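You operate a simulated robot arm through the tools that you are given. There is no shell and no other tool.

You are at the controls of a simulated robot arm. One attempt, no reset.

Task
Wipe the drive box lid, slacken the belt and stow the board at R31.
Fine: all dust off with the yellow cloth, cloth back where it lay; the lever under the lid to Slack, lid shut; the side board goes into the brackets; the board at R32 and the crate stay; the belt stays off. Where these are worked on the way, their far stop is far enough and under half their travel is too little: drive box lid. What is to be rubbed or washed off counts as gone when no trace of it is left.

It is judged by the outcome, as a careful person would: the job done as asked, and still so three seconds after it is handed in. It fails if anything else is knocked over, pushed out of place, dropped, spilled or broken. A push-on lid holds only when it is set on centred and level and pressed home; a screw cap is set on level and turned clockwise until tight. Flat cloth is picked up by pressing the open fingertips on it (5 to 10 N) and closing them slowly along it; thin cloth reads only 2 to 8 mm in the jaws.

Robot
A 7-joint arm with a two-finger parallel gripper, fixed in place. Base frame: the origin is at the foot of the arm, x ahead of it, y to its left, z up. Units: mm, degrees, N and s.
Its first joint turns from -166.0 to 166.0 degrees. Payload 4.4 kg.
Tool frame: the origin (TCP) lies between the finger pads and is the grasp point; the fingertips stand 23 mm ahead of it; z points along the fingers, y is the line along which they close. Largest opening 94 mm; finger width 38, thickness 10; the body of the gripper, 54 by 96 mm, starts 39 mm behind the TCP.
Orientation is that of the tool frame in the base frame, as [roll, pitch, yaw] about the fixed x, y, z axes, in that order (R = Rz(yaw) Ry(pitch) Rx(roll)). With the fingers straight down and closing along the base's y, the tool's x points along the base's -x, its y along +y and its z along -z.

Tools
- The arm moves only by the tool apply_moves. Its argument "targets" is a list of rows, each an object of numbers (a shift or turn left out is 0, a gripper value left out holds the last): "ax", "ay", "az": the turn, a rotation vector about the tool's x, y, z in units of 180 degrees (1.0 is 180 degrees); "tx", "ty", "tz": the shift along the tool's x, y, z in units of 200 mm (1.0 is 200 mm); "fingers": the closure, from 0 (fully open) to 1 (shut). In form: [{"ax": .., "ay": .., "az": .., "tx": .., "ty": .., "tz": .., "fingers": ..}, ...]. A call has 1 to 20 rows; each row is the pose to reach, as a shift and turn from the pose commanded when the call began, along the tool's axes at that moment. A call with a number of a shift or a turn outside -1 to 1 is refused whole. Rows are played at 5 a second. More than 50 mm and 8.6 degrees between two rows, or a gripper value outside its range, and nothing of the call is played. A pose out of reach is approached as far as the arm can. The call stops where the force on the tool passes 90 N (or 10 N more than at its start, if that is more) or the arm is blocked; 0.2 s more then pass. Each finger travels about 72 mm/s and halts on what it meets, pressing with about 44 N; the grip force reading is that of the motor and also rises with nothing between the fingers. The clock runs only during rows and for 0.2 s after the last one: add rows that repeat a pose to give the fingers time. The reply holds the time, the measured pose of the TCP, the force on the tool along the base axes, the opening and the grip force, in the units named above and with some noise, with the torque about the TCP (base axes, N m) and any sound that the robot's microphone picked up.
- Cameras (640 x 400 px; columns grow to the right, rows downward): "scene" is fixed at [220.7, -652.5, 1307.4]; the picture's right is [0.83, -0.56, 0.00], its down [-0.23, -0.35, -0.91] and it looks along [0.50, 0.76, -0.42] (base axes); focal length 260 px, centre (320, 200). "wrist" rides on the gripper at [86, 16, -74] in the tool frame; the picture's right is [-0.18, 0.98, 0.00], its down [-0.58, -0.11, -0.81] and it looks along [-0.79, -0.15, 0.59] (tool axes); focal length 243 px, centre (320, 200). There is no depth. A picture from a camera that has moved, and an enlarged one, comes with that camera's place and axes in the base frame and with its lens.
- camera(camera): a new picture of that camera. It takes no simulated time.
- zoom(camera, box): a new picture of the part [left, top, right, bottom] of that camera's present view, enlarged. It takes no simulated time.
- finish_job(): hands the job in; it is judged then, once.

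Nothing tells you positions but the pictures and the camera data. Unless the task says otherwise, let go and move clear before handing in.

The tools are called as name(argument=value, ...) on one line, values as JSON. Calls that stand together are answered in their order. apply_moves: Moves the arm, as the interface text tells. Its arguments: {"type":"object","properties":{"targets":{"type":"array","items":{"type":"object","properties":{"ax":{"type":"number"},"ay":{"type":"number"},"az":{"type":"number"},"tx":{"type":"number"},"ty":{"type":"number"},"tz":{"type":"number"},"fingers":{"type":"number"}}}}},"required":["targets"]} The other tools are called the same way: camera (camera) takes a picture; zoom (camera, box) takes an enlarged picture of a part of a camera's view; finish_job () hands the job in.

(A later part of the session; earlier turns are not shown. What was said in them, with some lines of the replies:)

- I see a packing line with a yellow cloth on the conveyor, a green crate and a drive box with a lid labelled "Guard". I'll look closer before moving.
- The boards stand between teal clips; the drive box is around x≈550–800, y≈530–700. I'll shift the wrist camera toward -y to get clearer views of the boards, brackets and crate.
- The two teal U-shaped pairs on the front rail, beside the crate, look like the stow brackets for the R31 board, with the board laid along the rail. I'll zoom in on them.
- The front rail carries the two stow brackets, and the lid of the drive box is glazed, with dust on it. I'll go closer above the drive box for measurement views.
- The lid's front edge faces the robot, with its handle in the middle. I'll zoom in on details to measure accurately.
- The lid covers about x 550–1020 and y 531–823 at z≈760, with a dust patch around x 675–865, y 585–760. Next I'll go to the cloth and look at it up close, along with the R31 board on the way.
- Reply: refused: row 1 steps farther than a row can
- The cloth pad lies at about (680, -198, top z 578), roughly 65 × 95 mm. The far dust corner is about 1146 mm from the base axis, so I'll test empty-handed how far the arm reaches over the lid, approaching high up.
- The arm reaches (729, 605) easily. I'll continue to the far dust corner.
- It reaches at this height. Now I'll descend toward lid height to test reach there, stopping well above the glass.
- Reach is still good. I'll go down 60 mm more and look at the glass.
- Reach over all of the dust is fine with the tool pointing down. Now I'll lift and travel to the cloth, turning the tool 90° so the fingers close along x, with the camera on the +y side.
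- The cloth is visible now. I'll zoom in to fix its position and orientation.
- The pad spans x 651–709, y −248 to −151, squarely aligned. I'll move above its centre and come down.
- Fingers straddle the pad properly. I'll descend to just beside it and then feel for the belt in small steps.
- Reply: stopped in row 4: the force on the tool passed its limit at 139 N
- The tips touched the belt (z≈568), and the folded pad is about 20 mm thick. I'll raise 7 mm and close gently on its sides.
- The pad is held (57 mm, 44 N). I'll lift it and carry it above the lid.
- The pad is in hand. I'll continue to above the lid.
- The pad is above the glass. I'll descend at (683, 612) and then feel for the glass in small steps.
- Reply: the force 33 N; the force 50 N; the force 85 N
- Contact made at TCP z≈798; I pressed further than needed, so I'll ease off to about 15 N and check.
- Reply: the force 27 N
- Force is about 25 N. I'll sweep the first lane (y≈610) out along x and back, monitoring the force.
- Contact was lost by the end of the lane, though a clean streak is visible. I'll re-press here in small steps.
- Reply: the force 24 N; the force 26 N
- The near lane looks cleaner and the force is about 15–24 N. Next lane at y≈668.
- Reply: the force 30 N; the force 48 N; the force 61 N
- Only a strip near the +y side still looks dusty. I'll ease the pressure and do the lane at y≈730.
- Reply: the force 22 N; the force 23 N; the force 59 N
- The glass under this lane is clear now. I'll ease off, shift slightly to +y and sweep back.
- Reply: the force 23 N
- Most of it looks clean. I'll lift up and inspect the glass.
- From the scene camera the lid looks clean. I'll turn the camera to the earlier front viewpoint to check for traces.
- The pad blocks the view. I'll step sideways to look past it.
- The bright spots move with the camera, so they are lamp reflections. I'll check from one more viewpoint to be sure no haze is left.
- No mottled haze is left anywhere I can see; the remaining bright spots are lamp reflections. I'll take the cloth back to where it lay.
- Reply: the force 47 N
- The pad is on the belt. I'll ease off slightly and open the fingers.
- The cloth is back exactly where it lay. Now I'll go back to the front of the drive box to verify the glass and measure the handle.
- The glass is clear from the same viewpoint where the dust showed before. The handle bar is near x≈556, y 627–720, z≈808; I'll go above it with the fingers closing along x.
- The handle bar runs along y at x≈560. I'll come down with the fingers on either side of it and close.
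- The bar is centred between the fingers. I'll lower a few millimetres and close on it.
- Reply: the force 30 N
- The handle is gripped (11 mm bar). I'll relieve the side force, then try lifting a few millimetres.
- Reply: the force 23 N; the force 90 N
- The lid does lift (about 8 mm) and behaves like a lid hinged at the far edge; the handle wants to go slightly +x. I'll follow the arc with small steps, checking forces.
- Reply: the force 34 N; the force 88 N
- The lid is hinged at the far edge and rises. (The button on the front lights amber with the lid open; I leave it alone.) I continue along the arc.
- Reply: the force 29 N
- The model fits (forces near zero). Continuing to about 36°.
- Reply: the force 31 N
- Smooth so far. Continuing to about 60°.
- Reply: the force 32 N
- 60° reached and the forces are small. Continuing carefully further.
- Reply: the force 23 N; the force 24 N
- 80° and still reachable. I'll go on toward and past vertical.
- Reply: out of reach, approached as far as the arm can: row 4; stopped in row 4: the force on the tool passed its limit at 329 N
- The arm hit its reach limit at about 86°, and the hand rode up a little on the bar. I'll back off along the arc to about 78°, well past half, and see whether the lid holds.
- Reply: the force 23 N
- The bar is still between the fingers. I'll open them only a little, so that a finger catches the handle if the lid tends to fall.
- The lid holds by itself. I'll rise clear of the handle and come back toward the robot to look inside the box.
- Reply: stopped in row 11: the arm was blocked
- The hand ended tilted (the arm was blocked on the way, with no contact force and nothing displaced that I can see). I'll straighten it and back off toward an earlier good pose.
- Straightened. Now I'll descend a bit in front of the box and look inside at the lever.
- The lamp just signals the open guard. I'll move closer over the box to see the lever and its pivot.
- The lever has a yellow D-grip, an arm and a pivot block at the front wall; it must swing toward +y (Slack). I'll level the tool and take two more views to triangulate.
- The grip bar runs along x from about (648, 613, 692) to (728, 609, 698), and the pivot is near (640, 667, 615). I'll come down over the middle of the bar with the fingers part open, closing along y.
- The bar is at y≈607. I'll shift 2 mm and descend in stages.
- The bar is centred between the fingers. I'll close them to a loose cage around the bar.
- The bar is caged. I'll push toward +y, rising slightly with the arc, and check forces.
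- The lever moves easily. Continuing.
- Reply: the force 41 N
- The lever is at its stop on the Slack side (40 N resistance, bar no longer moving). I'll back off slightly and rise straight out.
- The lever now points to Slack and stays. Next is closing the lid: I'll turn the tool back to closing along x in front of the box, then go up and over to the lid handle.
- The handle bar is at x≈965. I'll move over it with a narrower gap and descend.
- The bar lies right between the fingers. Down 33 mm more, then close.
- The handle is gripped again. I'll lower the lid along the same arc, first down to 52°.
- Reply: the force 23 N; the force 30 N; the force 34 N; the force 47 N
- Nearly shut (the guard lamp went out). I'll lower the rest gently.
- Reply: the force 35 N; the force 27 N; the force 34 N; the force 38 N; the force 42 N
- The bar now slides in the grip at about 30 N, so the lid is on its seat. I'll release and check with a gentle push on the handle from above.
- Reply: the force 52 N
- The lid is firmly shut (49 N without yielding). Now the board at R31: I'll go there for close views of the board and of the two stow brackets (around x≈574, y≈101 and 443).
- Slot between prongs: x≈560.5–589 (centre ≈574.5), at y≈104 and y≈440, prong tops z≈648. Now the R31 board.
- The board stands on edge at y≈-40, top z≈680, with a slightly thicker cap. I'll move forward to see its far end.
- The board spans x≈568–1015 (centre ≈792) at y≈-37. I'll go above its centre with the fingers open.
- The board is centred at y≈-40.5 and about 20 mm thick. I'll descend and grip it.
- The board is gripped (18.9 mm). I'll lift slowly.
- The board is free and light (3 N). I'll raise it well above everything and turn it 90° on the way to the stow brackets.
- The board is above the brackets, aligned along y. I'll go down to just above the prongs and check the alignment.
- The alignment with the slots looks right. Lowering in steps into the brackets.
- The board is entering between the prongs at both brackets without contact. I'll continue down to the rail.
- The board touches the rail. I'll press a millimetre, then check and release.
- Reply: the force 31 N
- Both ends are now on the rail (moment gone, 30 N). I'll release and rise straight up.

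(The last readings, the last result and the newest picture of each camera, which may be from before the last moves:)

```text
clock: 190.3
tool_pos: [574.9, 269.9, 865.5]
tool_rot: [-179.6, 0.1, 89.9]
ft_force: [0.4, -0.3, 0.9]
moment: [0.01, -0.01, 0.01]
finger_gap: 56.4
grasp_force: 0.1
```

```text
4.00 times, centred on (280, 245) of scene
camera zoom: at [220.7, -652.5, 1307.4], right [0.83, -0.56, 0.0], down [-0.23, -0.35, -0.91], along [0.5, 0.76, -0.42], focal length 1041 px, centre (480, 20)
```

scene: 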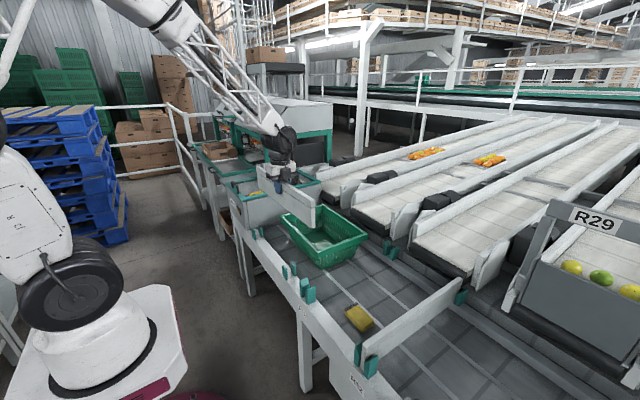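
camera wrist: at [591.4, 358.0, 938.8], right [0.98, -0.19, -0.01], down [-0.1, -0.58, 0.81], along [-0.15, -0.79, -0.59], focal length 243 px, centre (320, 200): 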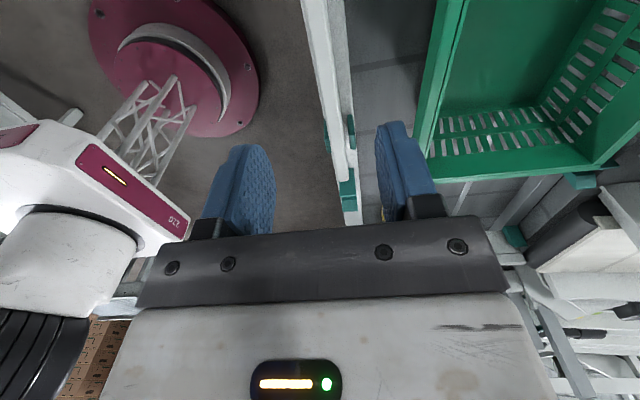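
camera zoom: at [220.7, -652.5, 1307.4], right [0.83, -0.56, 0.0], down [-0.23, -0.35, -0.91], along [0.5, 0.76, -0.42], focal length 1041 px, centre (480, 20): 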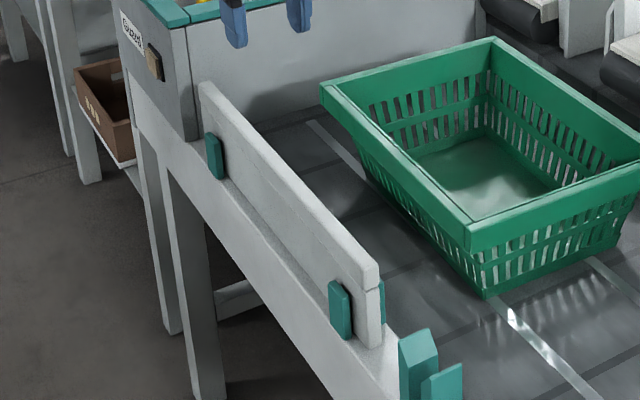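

The board is standing in both brackets. I'll take a last look at the drive box glass, lever and overall scene while moving clear.

apply_moves(targets=[{"tz": -0.24}, {"tz": -0.48}, {"tz": -0.68}, {"tz": -0.7, "tx": 0.15, "ty": -0.12}, {"tz": -0.7, "tx": 0.35, "ty": -0.24}, {"tz": -0.7, "tx": 0.55, "ty": -0.36}, {"tz": -0.7, "tx": 0.75, "ty": -0.48}])

apply_moves(targets=[{"tx": 0.09, "ty": -0.02, "az": -0.045}, {"tx": 0.18, "ty": -0.04, "az": -0.09}, {"tx": 0.27, "ty": -0.06, "az": -0.135}, {"tx": 0.36, "ty": -0.08, "az": -0.18}, {"tx": 0.45, "ty": -0.1, "az": -0.225}, {"tx": 0.54, "ty": -0.12, "az": -0.27}, {"tx": 0.63, "ty": -0.14, "az": -0.315}, {"tx": 0.72, "ty": -0.16, "az": -0.36}, {"tx": 0.81, "ty": -0.18, "az": -0.405}, {"tx": 0.9, "ty": -0.2, "az": -0.45}, {"tx": 0.95, "ty": -0.22, "az": -0.495}, {"tx": 0.95, "ty": -0.22, "az": -0.5}])

camera(camera="wrist")

zoom(camera="wrist", box=[280, 0, 520, 200])

camera(camera="scene")

```text
clock: 191.9
tool_pos: [480.4, 420.9, 1002.8]
tool_rot: [-179.6, 0.1, 89.9]
ft_force: [-0.4, -0.1, -0.4]
moment: [0.01, -0.01, 0.02]
finger_gap: 56.3
grasp_force: 0.1
```

```text
clock: 194.5
tool_pos: [434.3, 612.1, 1004.1]
tool_rot: [-179.9, -0.2, 180.0]
ft_force: [0.0, -0.3, -0.7]
moment: [0.0, 0.01, 0.03]
finger_gap: 56.4
grasp_force: 0.1
```

```text
taken
camera wrist: at [348.3, 629.1, 1078.7], right [0.18, 0.98, 0.0], down [0.59, -0.11, 0.8], along [0.79, -0.15, -0.59], focal length 243 px, centre (320, 200)
```

wrist: 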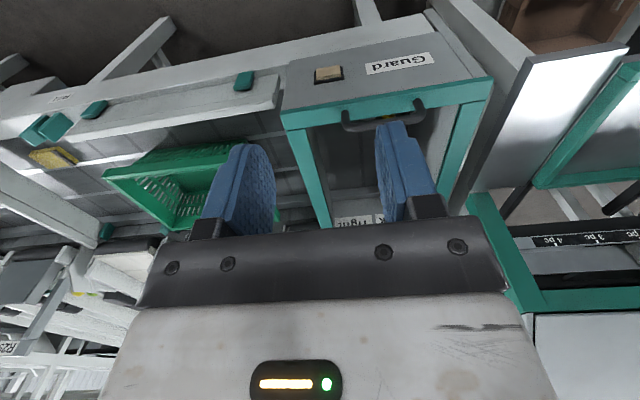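

```text
2.00 times, centred on (400, 100) of wrist
camera zoom: at [348.3, 629.1, 1078.7], right [0.18, 0.98, 0.0], down [0.59, -0.11, 0.8], along [0.79, -0.15, -0.59], focal length 485 px, centre (160, 400)
```

zoom: 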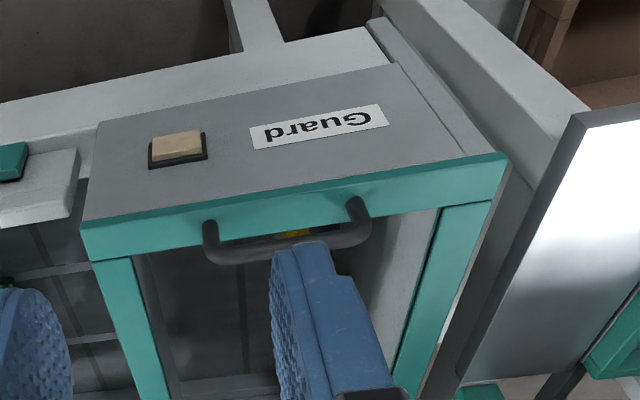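

```text
taken
```

scene: 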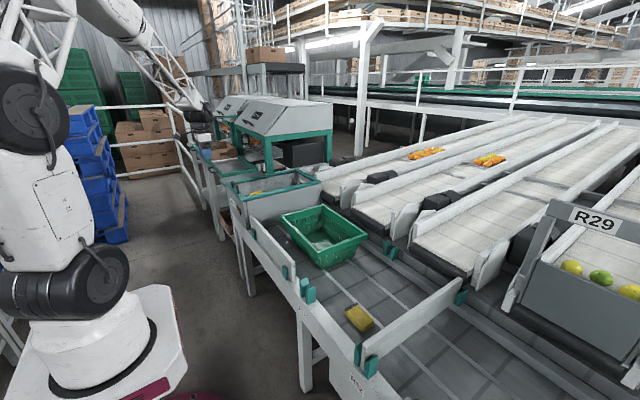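

Everything looks in order. I'll repeat the very first dust viewpoint once more to be certain that no trace is left on the glass.

apply_moves(targets=[{"tz": -0.22, "ty": -0.2, "fingers": 0.0}, {"tz": -0.43, "ty": -0.4}, {"tz": -0.43, "ty": -0.5}, {"tz": -0.43, "ty": -0.5}])

zoom(camera="wrist", box=[320, 0, 520, 200])

apply_moves(targets=[{"ty": 0.2, "tz": -0.1}, {"ty": 0.4, "tz": -0.2}, {"ty": 0.6, "tz": -0.3}, {"ty": 0.75, "tz": -0.4}, {"ty": 0.75, "tz": -0.5}])

zoom(camera="wrist", box=[260, 0, 460, 200])

zoom(camera="scene", box=[225, 160, 335, 230])

```text
refused: row 1 steps farther than a row can; nothing moved
```

```text
2.00 times, centred on (420, 100) of wrist
camera zoom: at [348.3, 629.1, 1078.7], right [0.18, 0.98, 0.0], down [0.59, -0.11, 0.8], along [0.79, -0.15, -0.59], focal length 485 px, centre (120, 400)
```

zoom: 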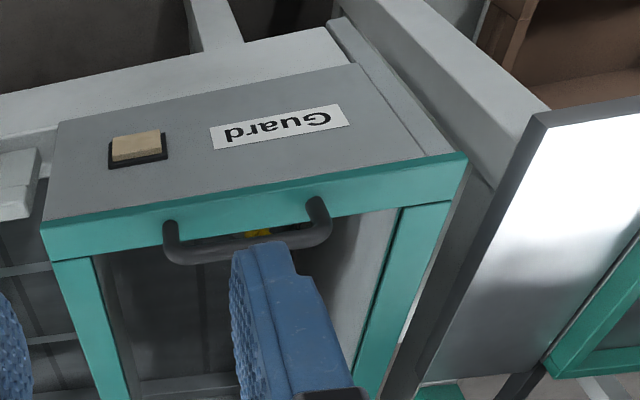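

```text
clock: 195.7
tool_pos: [434.7, 763.1, 1103.3]
tool_rot: [-179.8, -0.3, 179.9]
ft_force: [0.0, 0.3, -0.5]
moment: [0.01, -0.05, -0.03]
finger_gap: 56.5
grasp_force: 0.1
```

```text
2.00 times, centred on (360, 100) of wrist
camera zoom: at [349.7, 780.4, 1178.0], right [0.19, 0.98, 0.0], down [0.59, -0.11, 0.8], along [0.79, -0.15, -0.6], focal length 485 px, centre (240, 400)
```

zoom: 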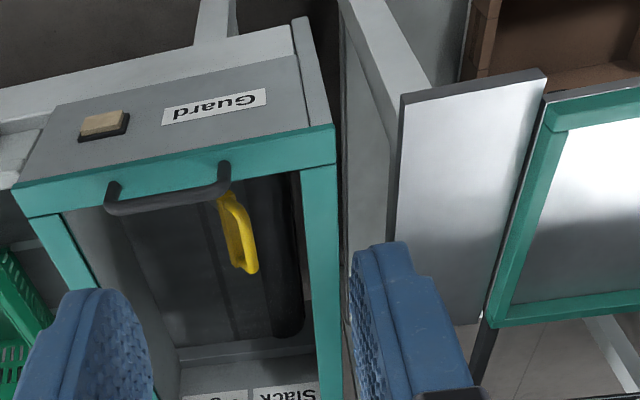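

```text
5.71 times, centred on (280, 195) of scene
camera zoom: at [220.7, -652.5, 1307.4], right [0.83, -0.56, 0.0], down [-0.23, -0.35, -0.91], along [0.5, 0.76, -0.42], focal length 1487 px, centre (549, 229)
```

zoom: 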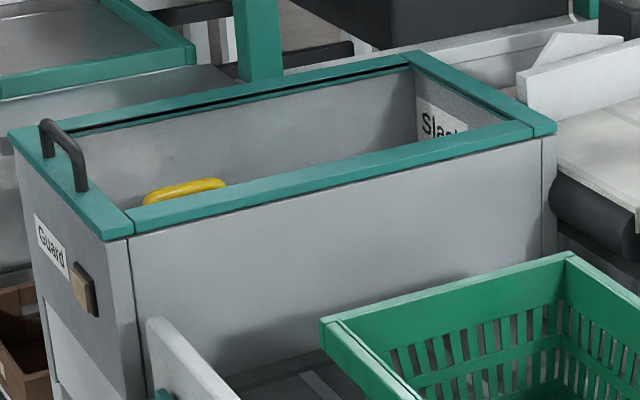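

One faint light area is visible through the glass near the middle; I'll zoom in to see whether it is residue or just light inside the box.

zoom(camera="wrist", box=[285, 70, 385, 200])

apply_moves(targets=[{"tx": -0.2}, {"tx": -0.4}, {"tx": -0.6}, {"tx": -0.7}])

zoom(camera="wrist", box=[200, 0, 440, 160])

```text
3.08 times, centred on (335, 135) of wrist
camera zoom: at [349.7, 780.4, 1178.0], right [0.19, 0.98, 0.0], down [0.59, -0.11, 0.8], along [0.79, -0.15, -0.6], focal length 746 px, centre (274, 400)
```

zoom: 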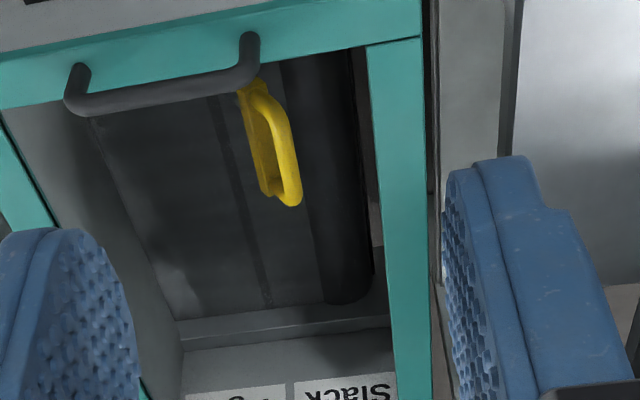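

```text
clock: 196.7
tool_pos: [574.5, 763.3, 1103.7]
tool_rot: [-179.9, -0.2, -180.0]
ft_force: [0.8, 0.2, 0.5]
moment: [0.01, -0.01, 0.0]
finger_gap: 56.3
grasp_force: 0.0
```

```text
2.50 times, centred on (320, 80) of wrist
camera zoom: at [488.4, 780.4, 1178.2], right [0.18, 0.98, 0.0], down [0.59, -0.11, 0.8], along [0.79, -0.15, -0.59], focal length 606 px, centre (320, 500)
```

zoom: 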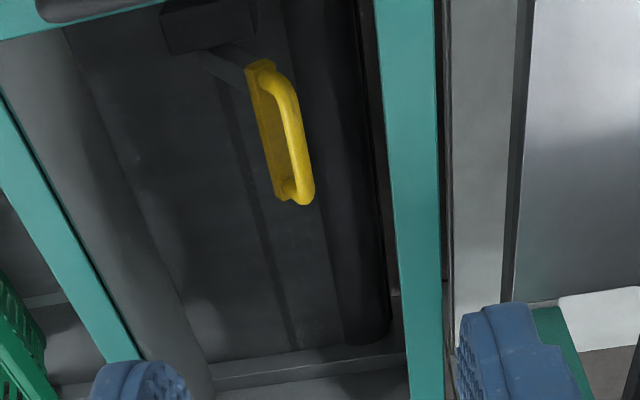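

The light area shifts with viewpoint like the box floor, so it isn't on the glass. There is one tiny speck to check near the upper left.

zoom(camera="wrist", box=[230, 35, 290, 75])

apply_moves(targets=[{"tz": 0.15, "tx": 0.1}, {"tz": 0.3, "tx": 0.2}, {"tz": 0.45, "tx": 0.3}, {"tz": 0.45, "tx": 0.3}])

zoom(camera="wrist", box=[160, 0, 400, 160])

```text
10.00 times, centred on (260, 55) of wrist
camera zoom: at [488.4, 780.4, 1178.2], right [0.18, 0.98, 0.0], down [0.59, -0.11, 0.8], along [0.79, -0.15, -0.59], focal length 2426 px, centre (920, 1650)
```

zoom: 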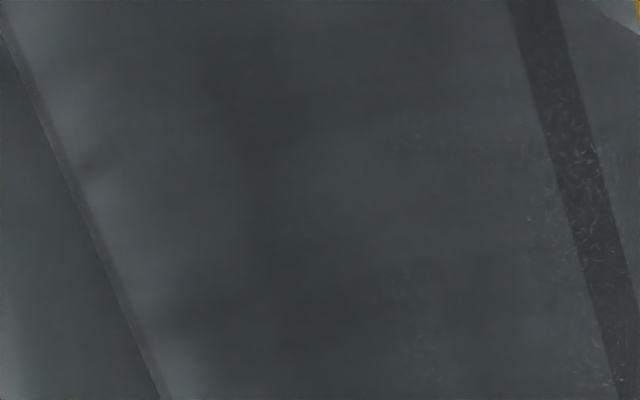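

```text
clock: 197.7
tool_pos: [513.8, 764.5, 1013.4]
tool_rot: [-179.9, -0.1, 179.9]
ft_force: [0.3, -0.3, -0.6]
moment: [-0.05, 0.04, -0.03]
finger_gap: 56.0
grasp_force: 0.1
```

```text
2.50 times, centred on (280, 80) of wrist
camera zoom: at [428.7, 780.5, 1088.4], right [0.18, 0.98, 0.0], down [0.58, -0.11, 0.8], along [0.79, -0.15, -0.59], focal length 606 px, centre (420, 500)
```

zoom: 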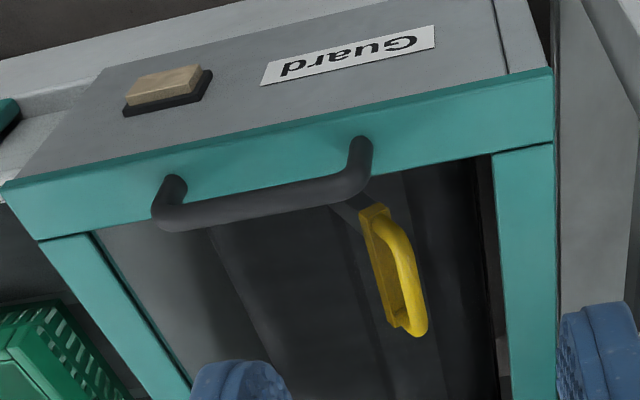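

At strong magnification I see faint fibre-like specks around x≈640–680, y≈690. I need to find out whether that is residue on the glass; I'll go back to that viewpoint and scan it closely.

apply_moves(targets=[{"tz": -0.15, "tx": -0.1}, {"tz": -0.3, "tx": -0.2}, {"tz": -0.45, "tx": -0.3}, {"tz": -0.45, "tx": -0.3}])

zoom(camera="wrist", box=[260, 20, 340, 70])

zoom(camera="wrist", box=[260, 60, 340, 110])

zoom(camera="wrist", box=[260, 100, 340, 150])

zoom(camera="wrist", box=[200, 60, 280, 110])

zoom(camera="wrist", box=[290, 0, 370, 50])

```text
clock: 198.7
tool_pos: [576.3, 763.8, 1102.5]
tool_rot: [-179.9, -0.3, 179.9]
ft_force: [-0.1, 0.7, -0.3]
moment: [0.01, 0.03, -0.03]
finger_gap: 56.3
grasp_force: 0.0
```

```text
8.00 times, centred on (300, 45) of wrist
camera zoom: at [489.8, 780.7, 1177.6], right [0.19, 0.98, 0.0], down [0.58, -0.11, 0.8], along [0.79, -0.15, -0.59], focal length 1941 px, centre (480, 1440)
```

zoom: 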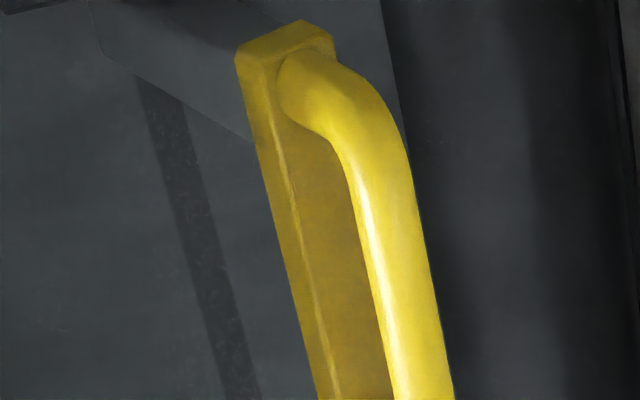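

```text
8.00 times, centred on (300, 85) of wrist
camera zoom: at [489.8, 780.7, 1177.6], right [0.19, 0.98, 0.0], down [0.58, -0.11, 0.8], along [0.79, -0.15, -0.59], focal length 1941 px, centre (480, 1120)
```

zoom: 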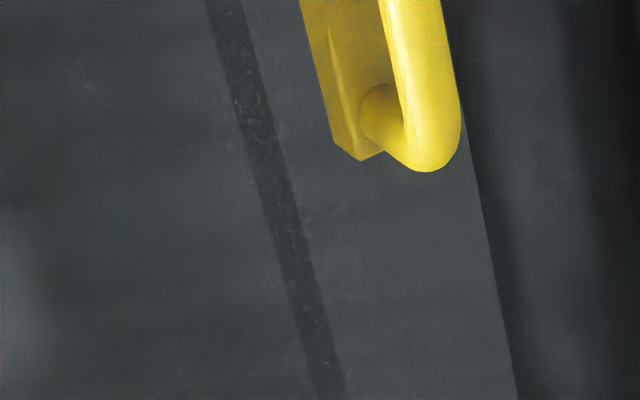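

```text
8.00 times, centred on (300, 125) of wrist
camera zoom: at [489.8, 780.7, 1177.6], right [0.19, 0.98, 0.0], down [0.58, -0.11, 0.8], along [0.79, -0.15, -0.59], focal length 1941 px, centre (480, 800)
```

zoom: 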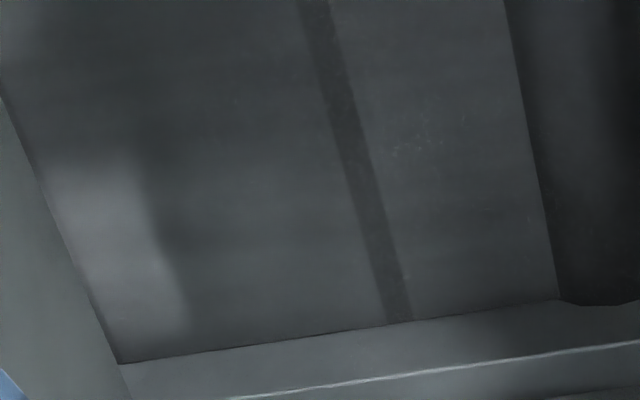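

```text
8.00 times, centred on (240, 85) of wrist
camera zoom: at [489.8, 780.7, 1177.6], right [0.19, 0.98, 0.0], down [0.58, -0.11, 0.8], along [0.79, -0.15, -0.59], focal length 1941 px, centre (960, 1120)
```

zoom: 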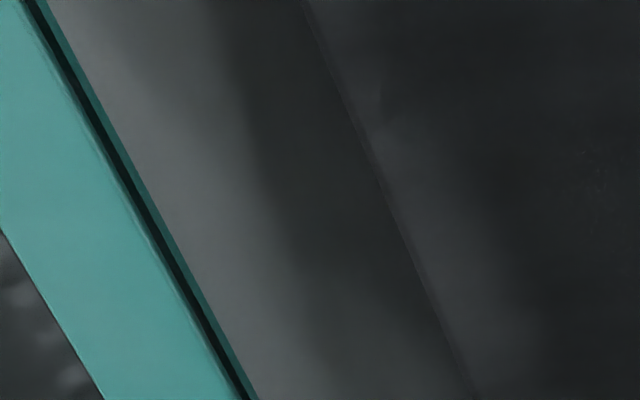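

```text
8.00 times, centred on (330, 25) of wrist
camera zoom: at [489.8, 780.7, 1177.6], right [0.19, 0.98, 0.0], down [0.58, -0.11, 0.8], along [0.79, -0.15, -0.59], focal length 1941 px, centre (240, 1600)
```

zoom: 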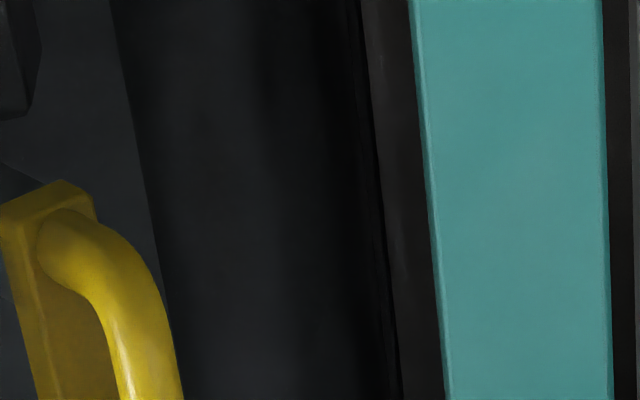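

Those faint fibres seem to follow the strip on the belt inside the box. For comparison, I'll use the scene camera's grazing view, where the dust was clearly visible before wiping.

zoom(camera="scene", box=[250, 160, 300, 200])

zoom(camera="scene", box=[235, 165, 275, 200])

zoom(camera="scene", box=[280, 160, 320, 190])

```text
10.00 times, centred on (275, 180) of scene
camera zoom: at [220.7, -652.5, 1307.4], right [0.83, -0.56, 0.0], down [-0.23, -0.35, -0.91], along [0.5, 0.76, -0.42], focal length 2603 px, centre (770, 400)
```

zoom: 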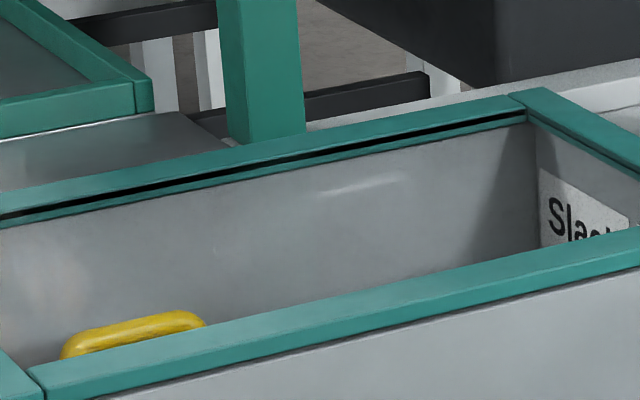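

```text
11.43 times, centred on (255, 182) of scene
camera zoom: at [220.7, -652.5, 1307.4], right [0.83, -0.56, 0.0], down [-0.23, -0.35, -0.91], along [0.5, 0.76, -0.42], focal length 2975 px, centre (1063, 400)
```

zoom: 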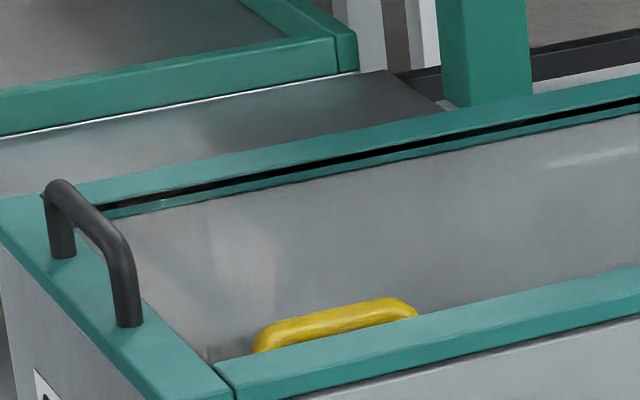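

```text
13.33 times, centred on (300, 175) of scene
camera zoom: at [220.7, -652.5, 1307.4], right [0.83, -0.56, 0.0], down [-0.23, -0.35, -0.91], along [0.5, 0.76, -0.42], focal length 3470 px, centre (587, 533)
```

zoom: 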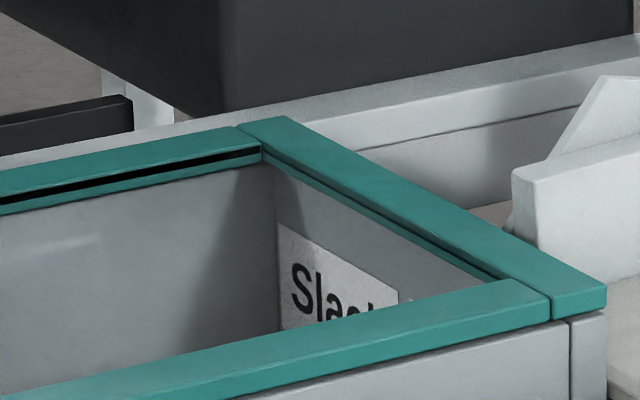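

There's a faint streak at about (805–865, 713), running in the wiping direction; it may be a lamp reflection or a residue. I'll look at that exact spot up close.

apply_moves(targets=[{"tx": -0.13, "ty": -0.09, "tz": 0.12}, {"tx": -0.26, "ty": -0.18, "tz": 0.24}, {"tx": -0.39, "ty": -0.27, "tz": 0.36}, {"tx": -0.52, "ty": -0.36, "tz": 0.48}, {"tx": -0.65, "ty": -0.45, "tz": 0.6}, {"tx": -0.78, "ty": -0.54, "tz": 0.72}, {"tx": -0.92, "ty": -0.62, "tz": 0.84, "fingers": 0.0}, {"tx": -0.92, "ty": -0.62, "tz": 0.84}])

camera(camera="wrist")

zoom(camera="wrist", box=[260, 0, 420, 120])

zoom(camera="wrist", box=[300, 20, 380, 70])

```text
clock: 200.5
tool_pos: [760.5, 638.3, 933.2]
tool_rot: [-179.8, -0.2, 179.9]
ft_force: [0.4, 0.3, -0.4]
moment: [0.01, -0.04, -0.04]
finger_gap: 94.1
grasp_force: 0.1
```

```text
taken
camera wrist: at [674.3, 655.2, 1008.2], right [0.19, 0.98, 0.0], down [0.58, -0.11, 0.8], along [0.79, -0.15, -0.59], focal length 243 px, centre (320, 200)
```

wrist: 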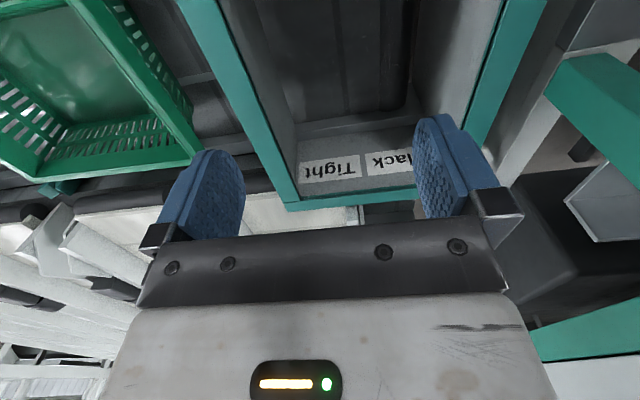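

```text
3.33 times, centred on (340, 60) of wrist
camera zoom: at [674.3, 655.2, 1008.2], right [0.19, 0.98, 0.0], down [0.58, -0.11, 0.8], along [0.79, -0.15, -0.59], focal length 809 px, centre (253, 667)
```

zoom: 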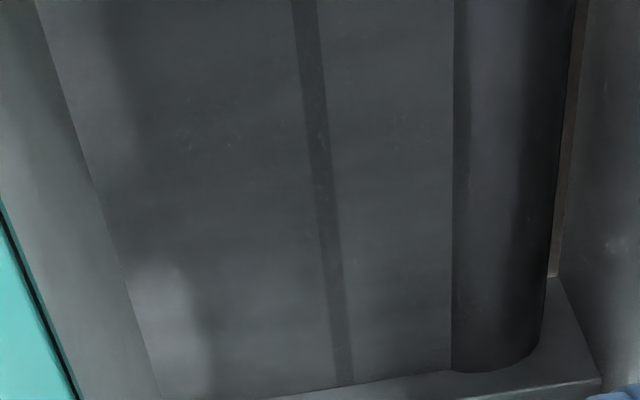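

```text
8.00 times, centred on (340, 45) of wrist
camera zoom: at [674.3, 655.2, 1008.2], right [0.19, 0.98, 0.0], down [0.58, -0.11, 0.8], along [0.79, -0.15, -0.59], focal length 1941 px, centre (160, 1440)
```

zoom: 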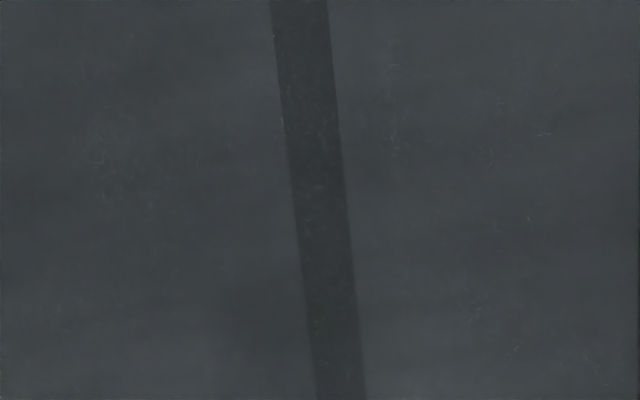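

zoom(camera="wrist", box=[395, 40, 475, 90])

apply_moves(targets=[{"ty": 0.2}, {"ty": 0.4}, {"ty": 0.45}])

zoom(camera="wrist", box=[260, 0, 420, 100])

zoom(camera="wrist", box=[320, 40, 400, 90])

```text
8.00 times, centred on (435, 65) of wrist
camera zoom: at [674.3, 655.2, 1008.2], right [0.19, 0.98, 0.0], down [0.58, -0.11, 0.8], along [0.79, -0.15, -0.59], focal length 1941 px, centre (-600, 1280)
```

zoom: 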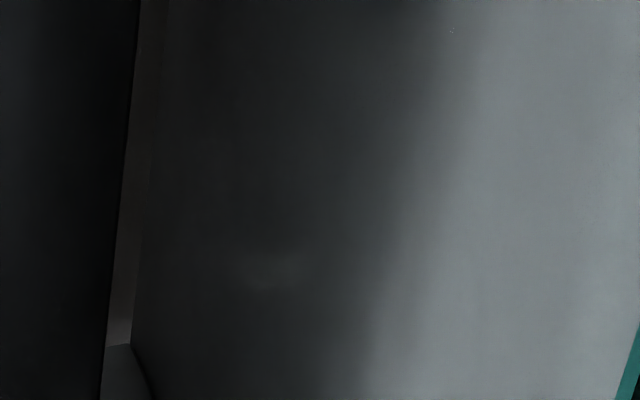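

```text
clock: 201.3
tool_pos: [757.7, 729.3, 934.1]
tool_rot: [-179.9, -0.2, 179.9]
ft_force: [0.1, 0.4, -0.2]
moment: [0.02, 0.01, 0.04]
finger_gap: 93.8
grasp_force: 0.1
```

```text
4.00 times, centred on (340, 50) of wrist
camera zoom: at [672.0, 745.9, 1009.2], right [0.19, 0.98, 0.0], down [0.58, -0.11, 0.8], along [0.79, -0.15, -0.59], focal length 970 px, centre (240, 800)
```

zoom: 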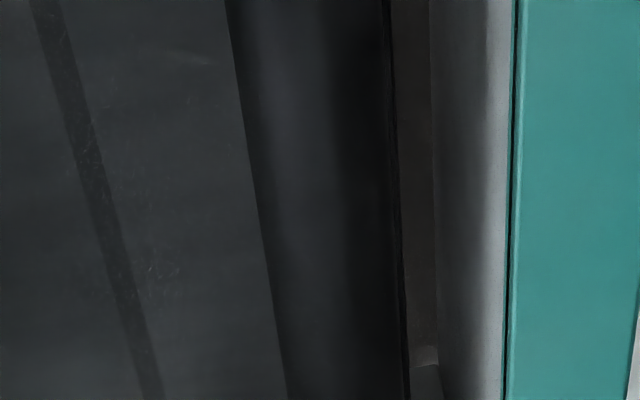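

```text
8.00 times, centred on (360, 65) of wrist
camera zoom: at [672.0, 745.9, 1009.2], right [0.19, 0.98, 0.0], down [0.58, -0.11, 0.8], along [0.79, -0.15, -0.59], focal length 1941 px, centre (0, 1280)
```

zoom: 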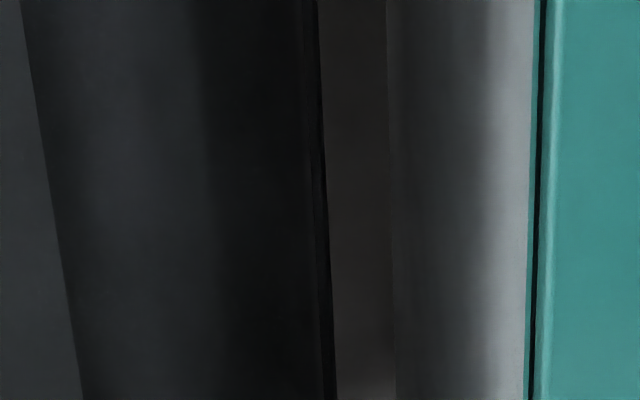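

zoom(camera="wrist", box=[270, 80, 366, 140])

zoom(camera="wrist", box=[220, 0, 460, 150])

zoom(camera="scene", box=[270, 150, 310, 185])

```text
6.67 times, centred on (318, 110) of wrist
camera zoom: at [672.0, 745.9, 1009.2], right [0.19, 0.98, 0.0], down [0.58, -0.11, 0.8], along [0.79, -0.15, -0.59], focal length 1618 px, centre (333, 800)
```

zoom: 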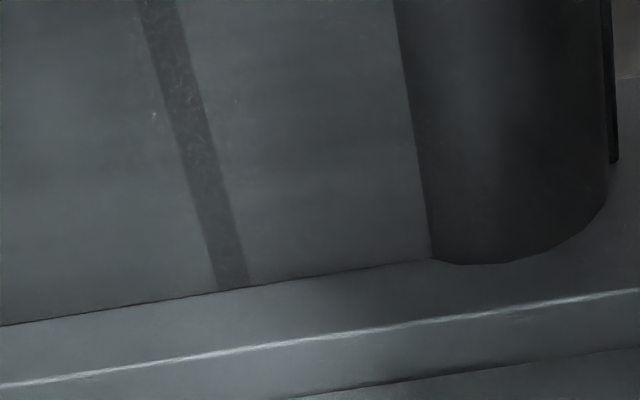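

```text
2.67 times, centred on (340, 75) of wrist
camera zoom: at [672.0, 745.9, 1009.2], right [0.19, 0.98, 0.0], down [0.58, -0.11, 0.8], along [0.79, -0.15, -0.59], focal length 647 px, centre (267, 533)
```

zoom: 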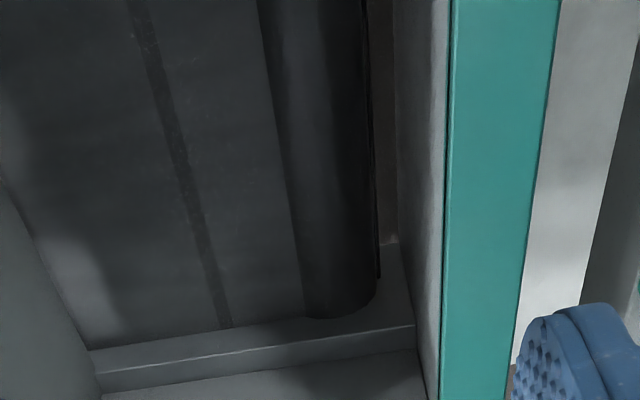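

```text
11.43 times, centred on (290, 168) of scene
camera zoom: at [220.7, -652.5, 1307.4], right [0.83, -0.56, 0.0], down [-0.23, -0.35, -0.91], along [0.5, 0.76, -0.42], focal length 2975 px, centre (663, 571)
```

zoom: 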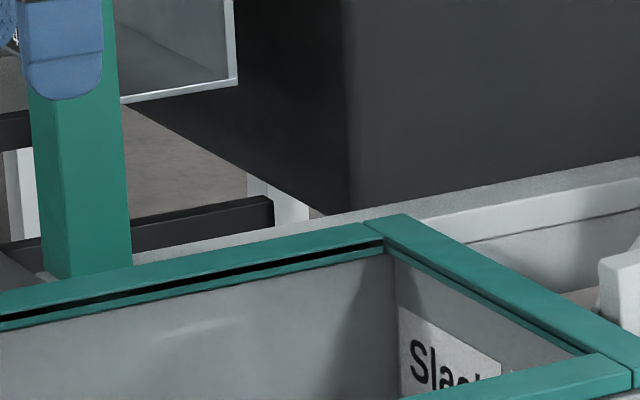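

The spot itself is clean from close up. The scene camera's streak is the reflection of the bright chute edge behind. The glass is clear, the lever is at Slack and the lid is shut. The cloth is back, the board is in its brackets, and the crate and R32 are untouched. I'll move the arm clear before handing in.

apply_moves(targets=[{"tz": -0.2}, {"tz": -0.4, "tx": 0.1}, {"tz": -0.6, "tx": 0.2}, {"tz": -0.8, "tx": 0.35}, {"tz": -0.9, "tx": 0.55}, {"tz": -0.9, "tx": 0.75}, {"tz": -0.9, "tx": 0.95}])

camera(camera="scene")

camera(camera="wrist")

```text
clock: 202.9
tool_pos: [569.7, 729.2, 1113.7]
tool_rot: [-179.9, -0.3, 180.0]
ft_force: [-0.8, 0.4, -0.1]
moment: [0.0, -0.01, -0.01]
finger_gap: 93.9
grasp_force: 0.1
```

```text
taken
```

scene: 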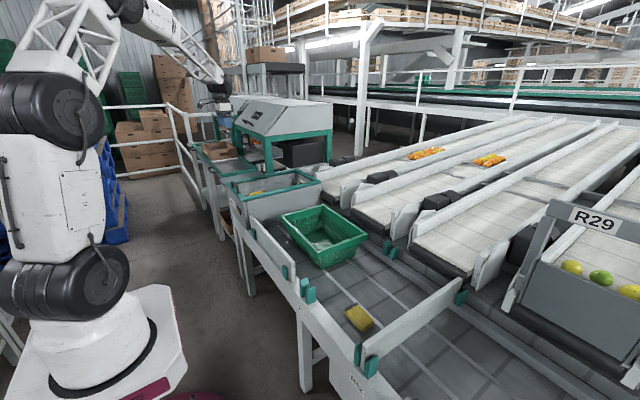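

```text
taken
camera wrist: at [483.8, 746.1, 1189.1], right [0.19, 0.98, 0.0], down [0.58, -0.11, 0.8], along [0.79, -0.15, -0.59], focal length 243 px, centre (320, 200)
```

wrist: 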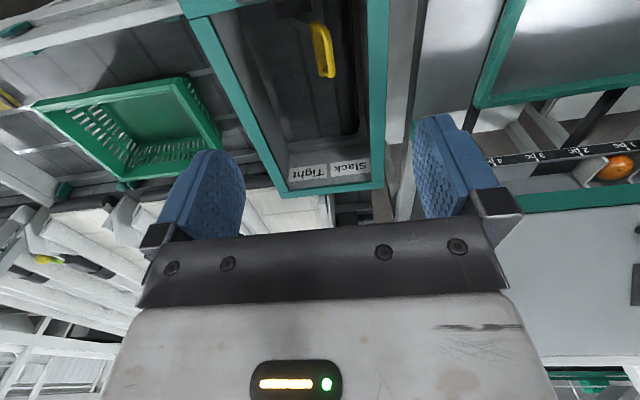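

The glass is clear, the lever is on the Slack side under the shut lid, the board stands in its brackets, the cloth, crate and R32 board are in place, and the arm is clear. I'm handing the job in.

finish_job()

```text
The job is handed in.
```

I finished the job and handed it in. At handover the lid was wiped and shut, the lever was at Slack, and the R31 board was in the stow brackets.

- **Lid:** I wiped the whole dusty area with the yellow cloth and checked the glass from several viewpoints. Close up, the only marks left were lamp reflections and very faint fibre-like specks. I took those to be belt texture or camera artefacts and did not wipe again.
- **Cloth:** it is back where it lay.
- **Lever:** I opened the lid to about 86°, pushed the lever over to its stop on the Slack side, and shut the lid. It held firm when I pressed down on it with about 49 N.
- **Board:** it stands upright in both brackets on the front rail, resting on the rail at both ends.
- **Left alone:** I did not touch the R32 board, the crate or the front button. The button's light came on with the lid open and went out as it closed.

Three times the arm pressed harder than intended:
- **Belt:** the fingertips touched it at 139 N when I first reached for the cloth.
- **Glass:** the cloth pressed it at about 85 N before I eased off.
- **Lid handle:** it took 329 N when the arm ran out of reach at about 86°.

I saw no damage from any of these. Once, with the lid open, the arm also stopped as blocked while turning. There was no contact force, and nothing looked displaced afterwards.
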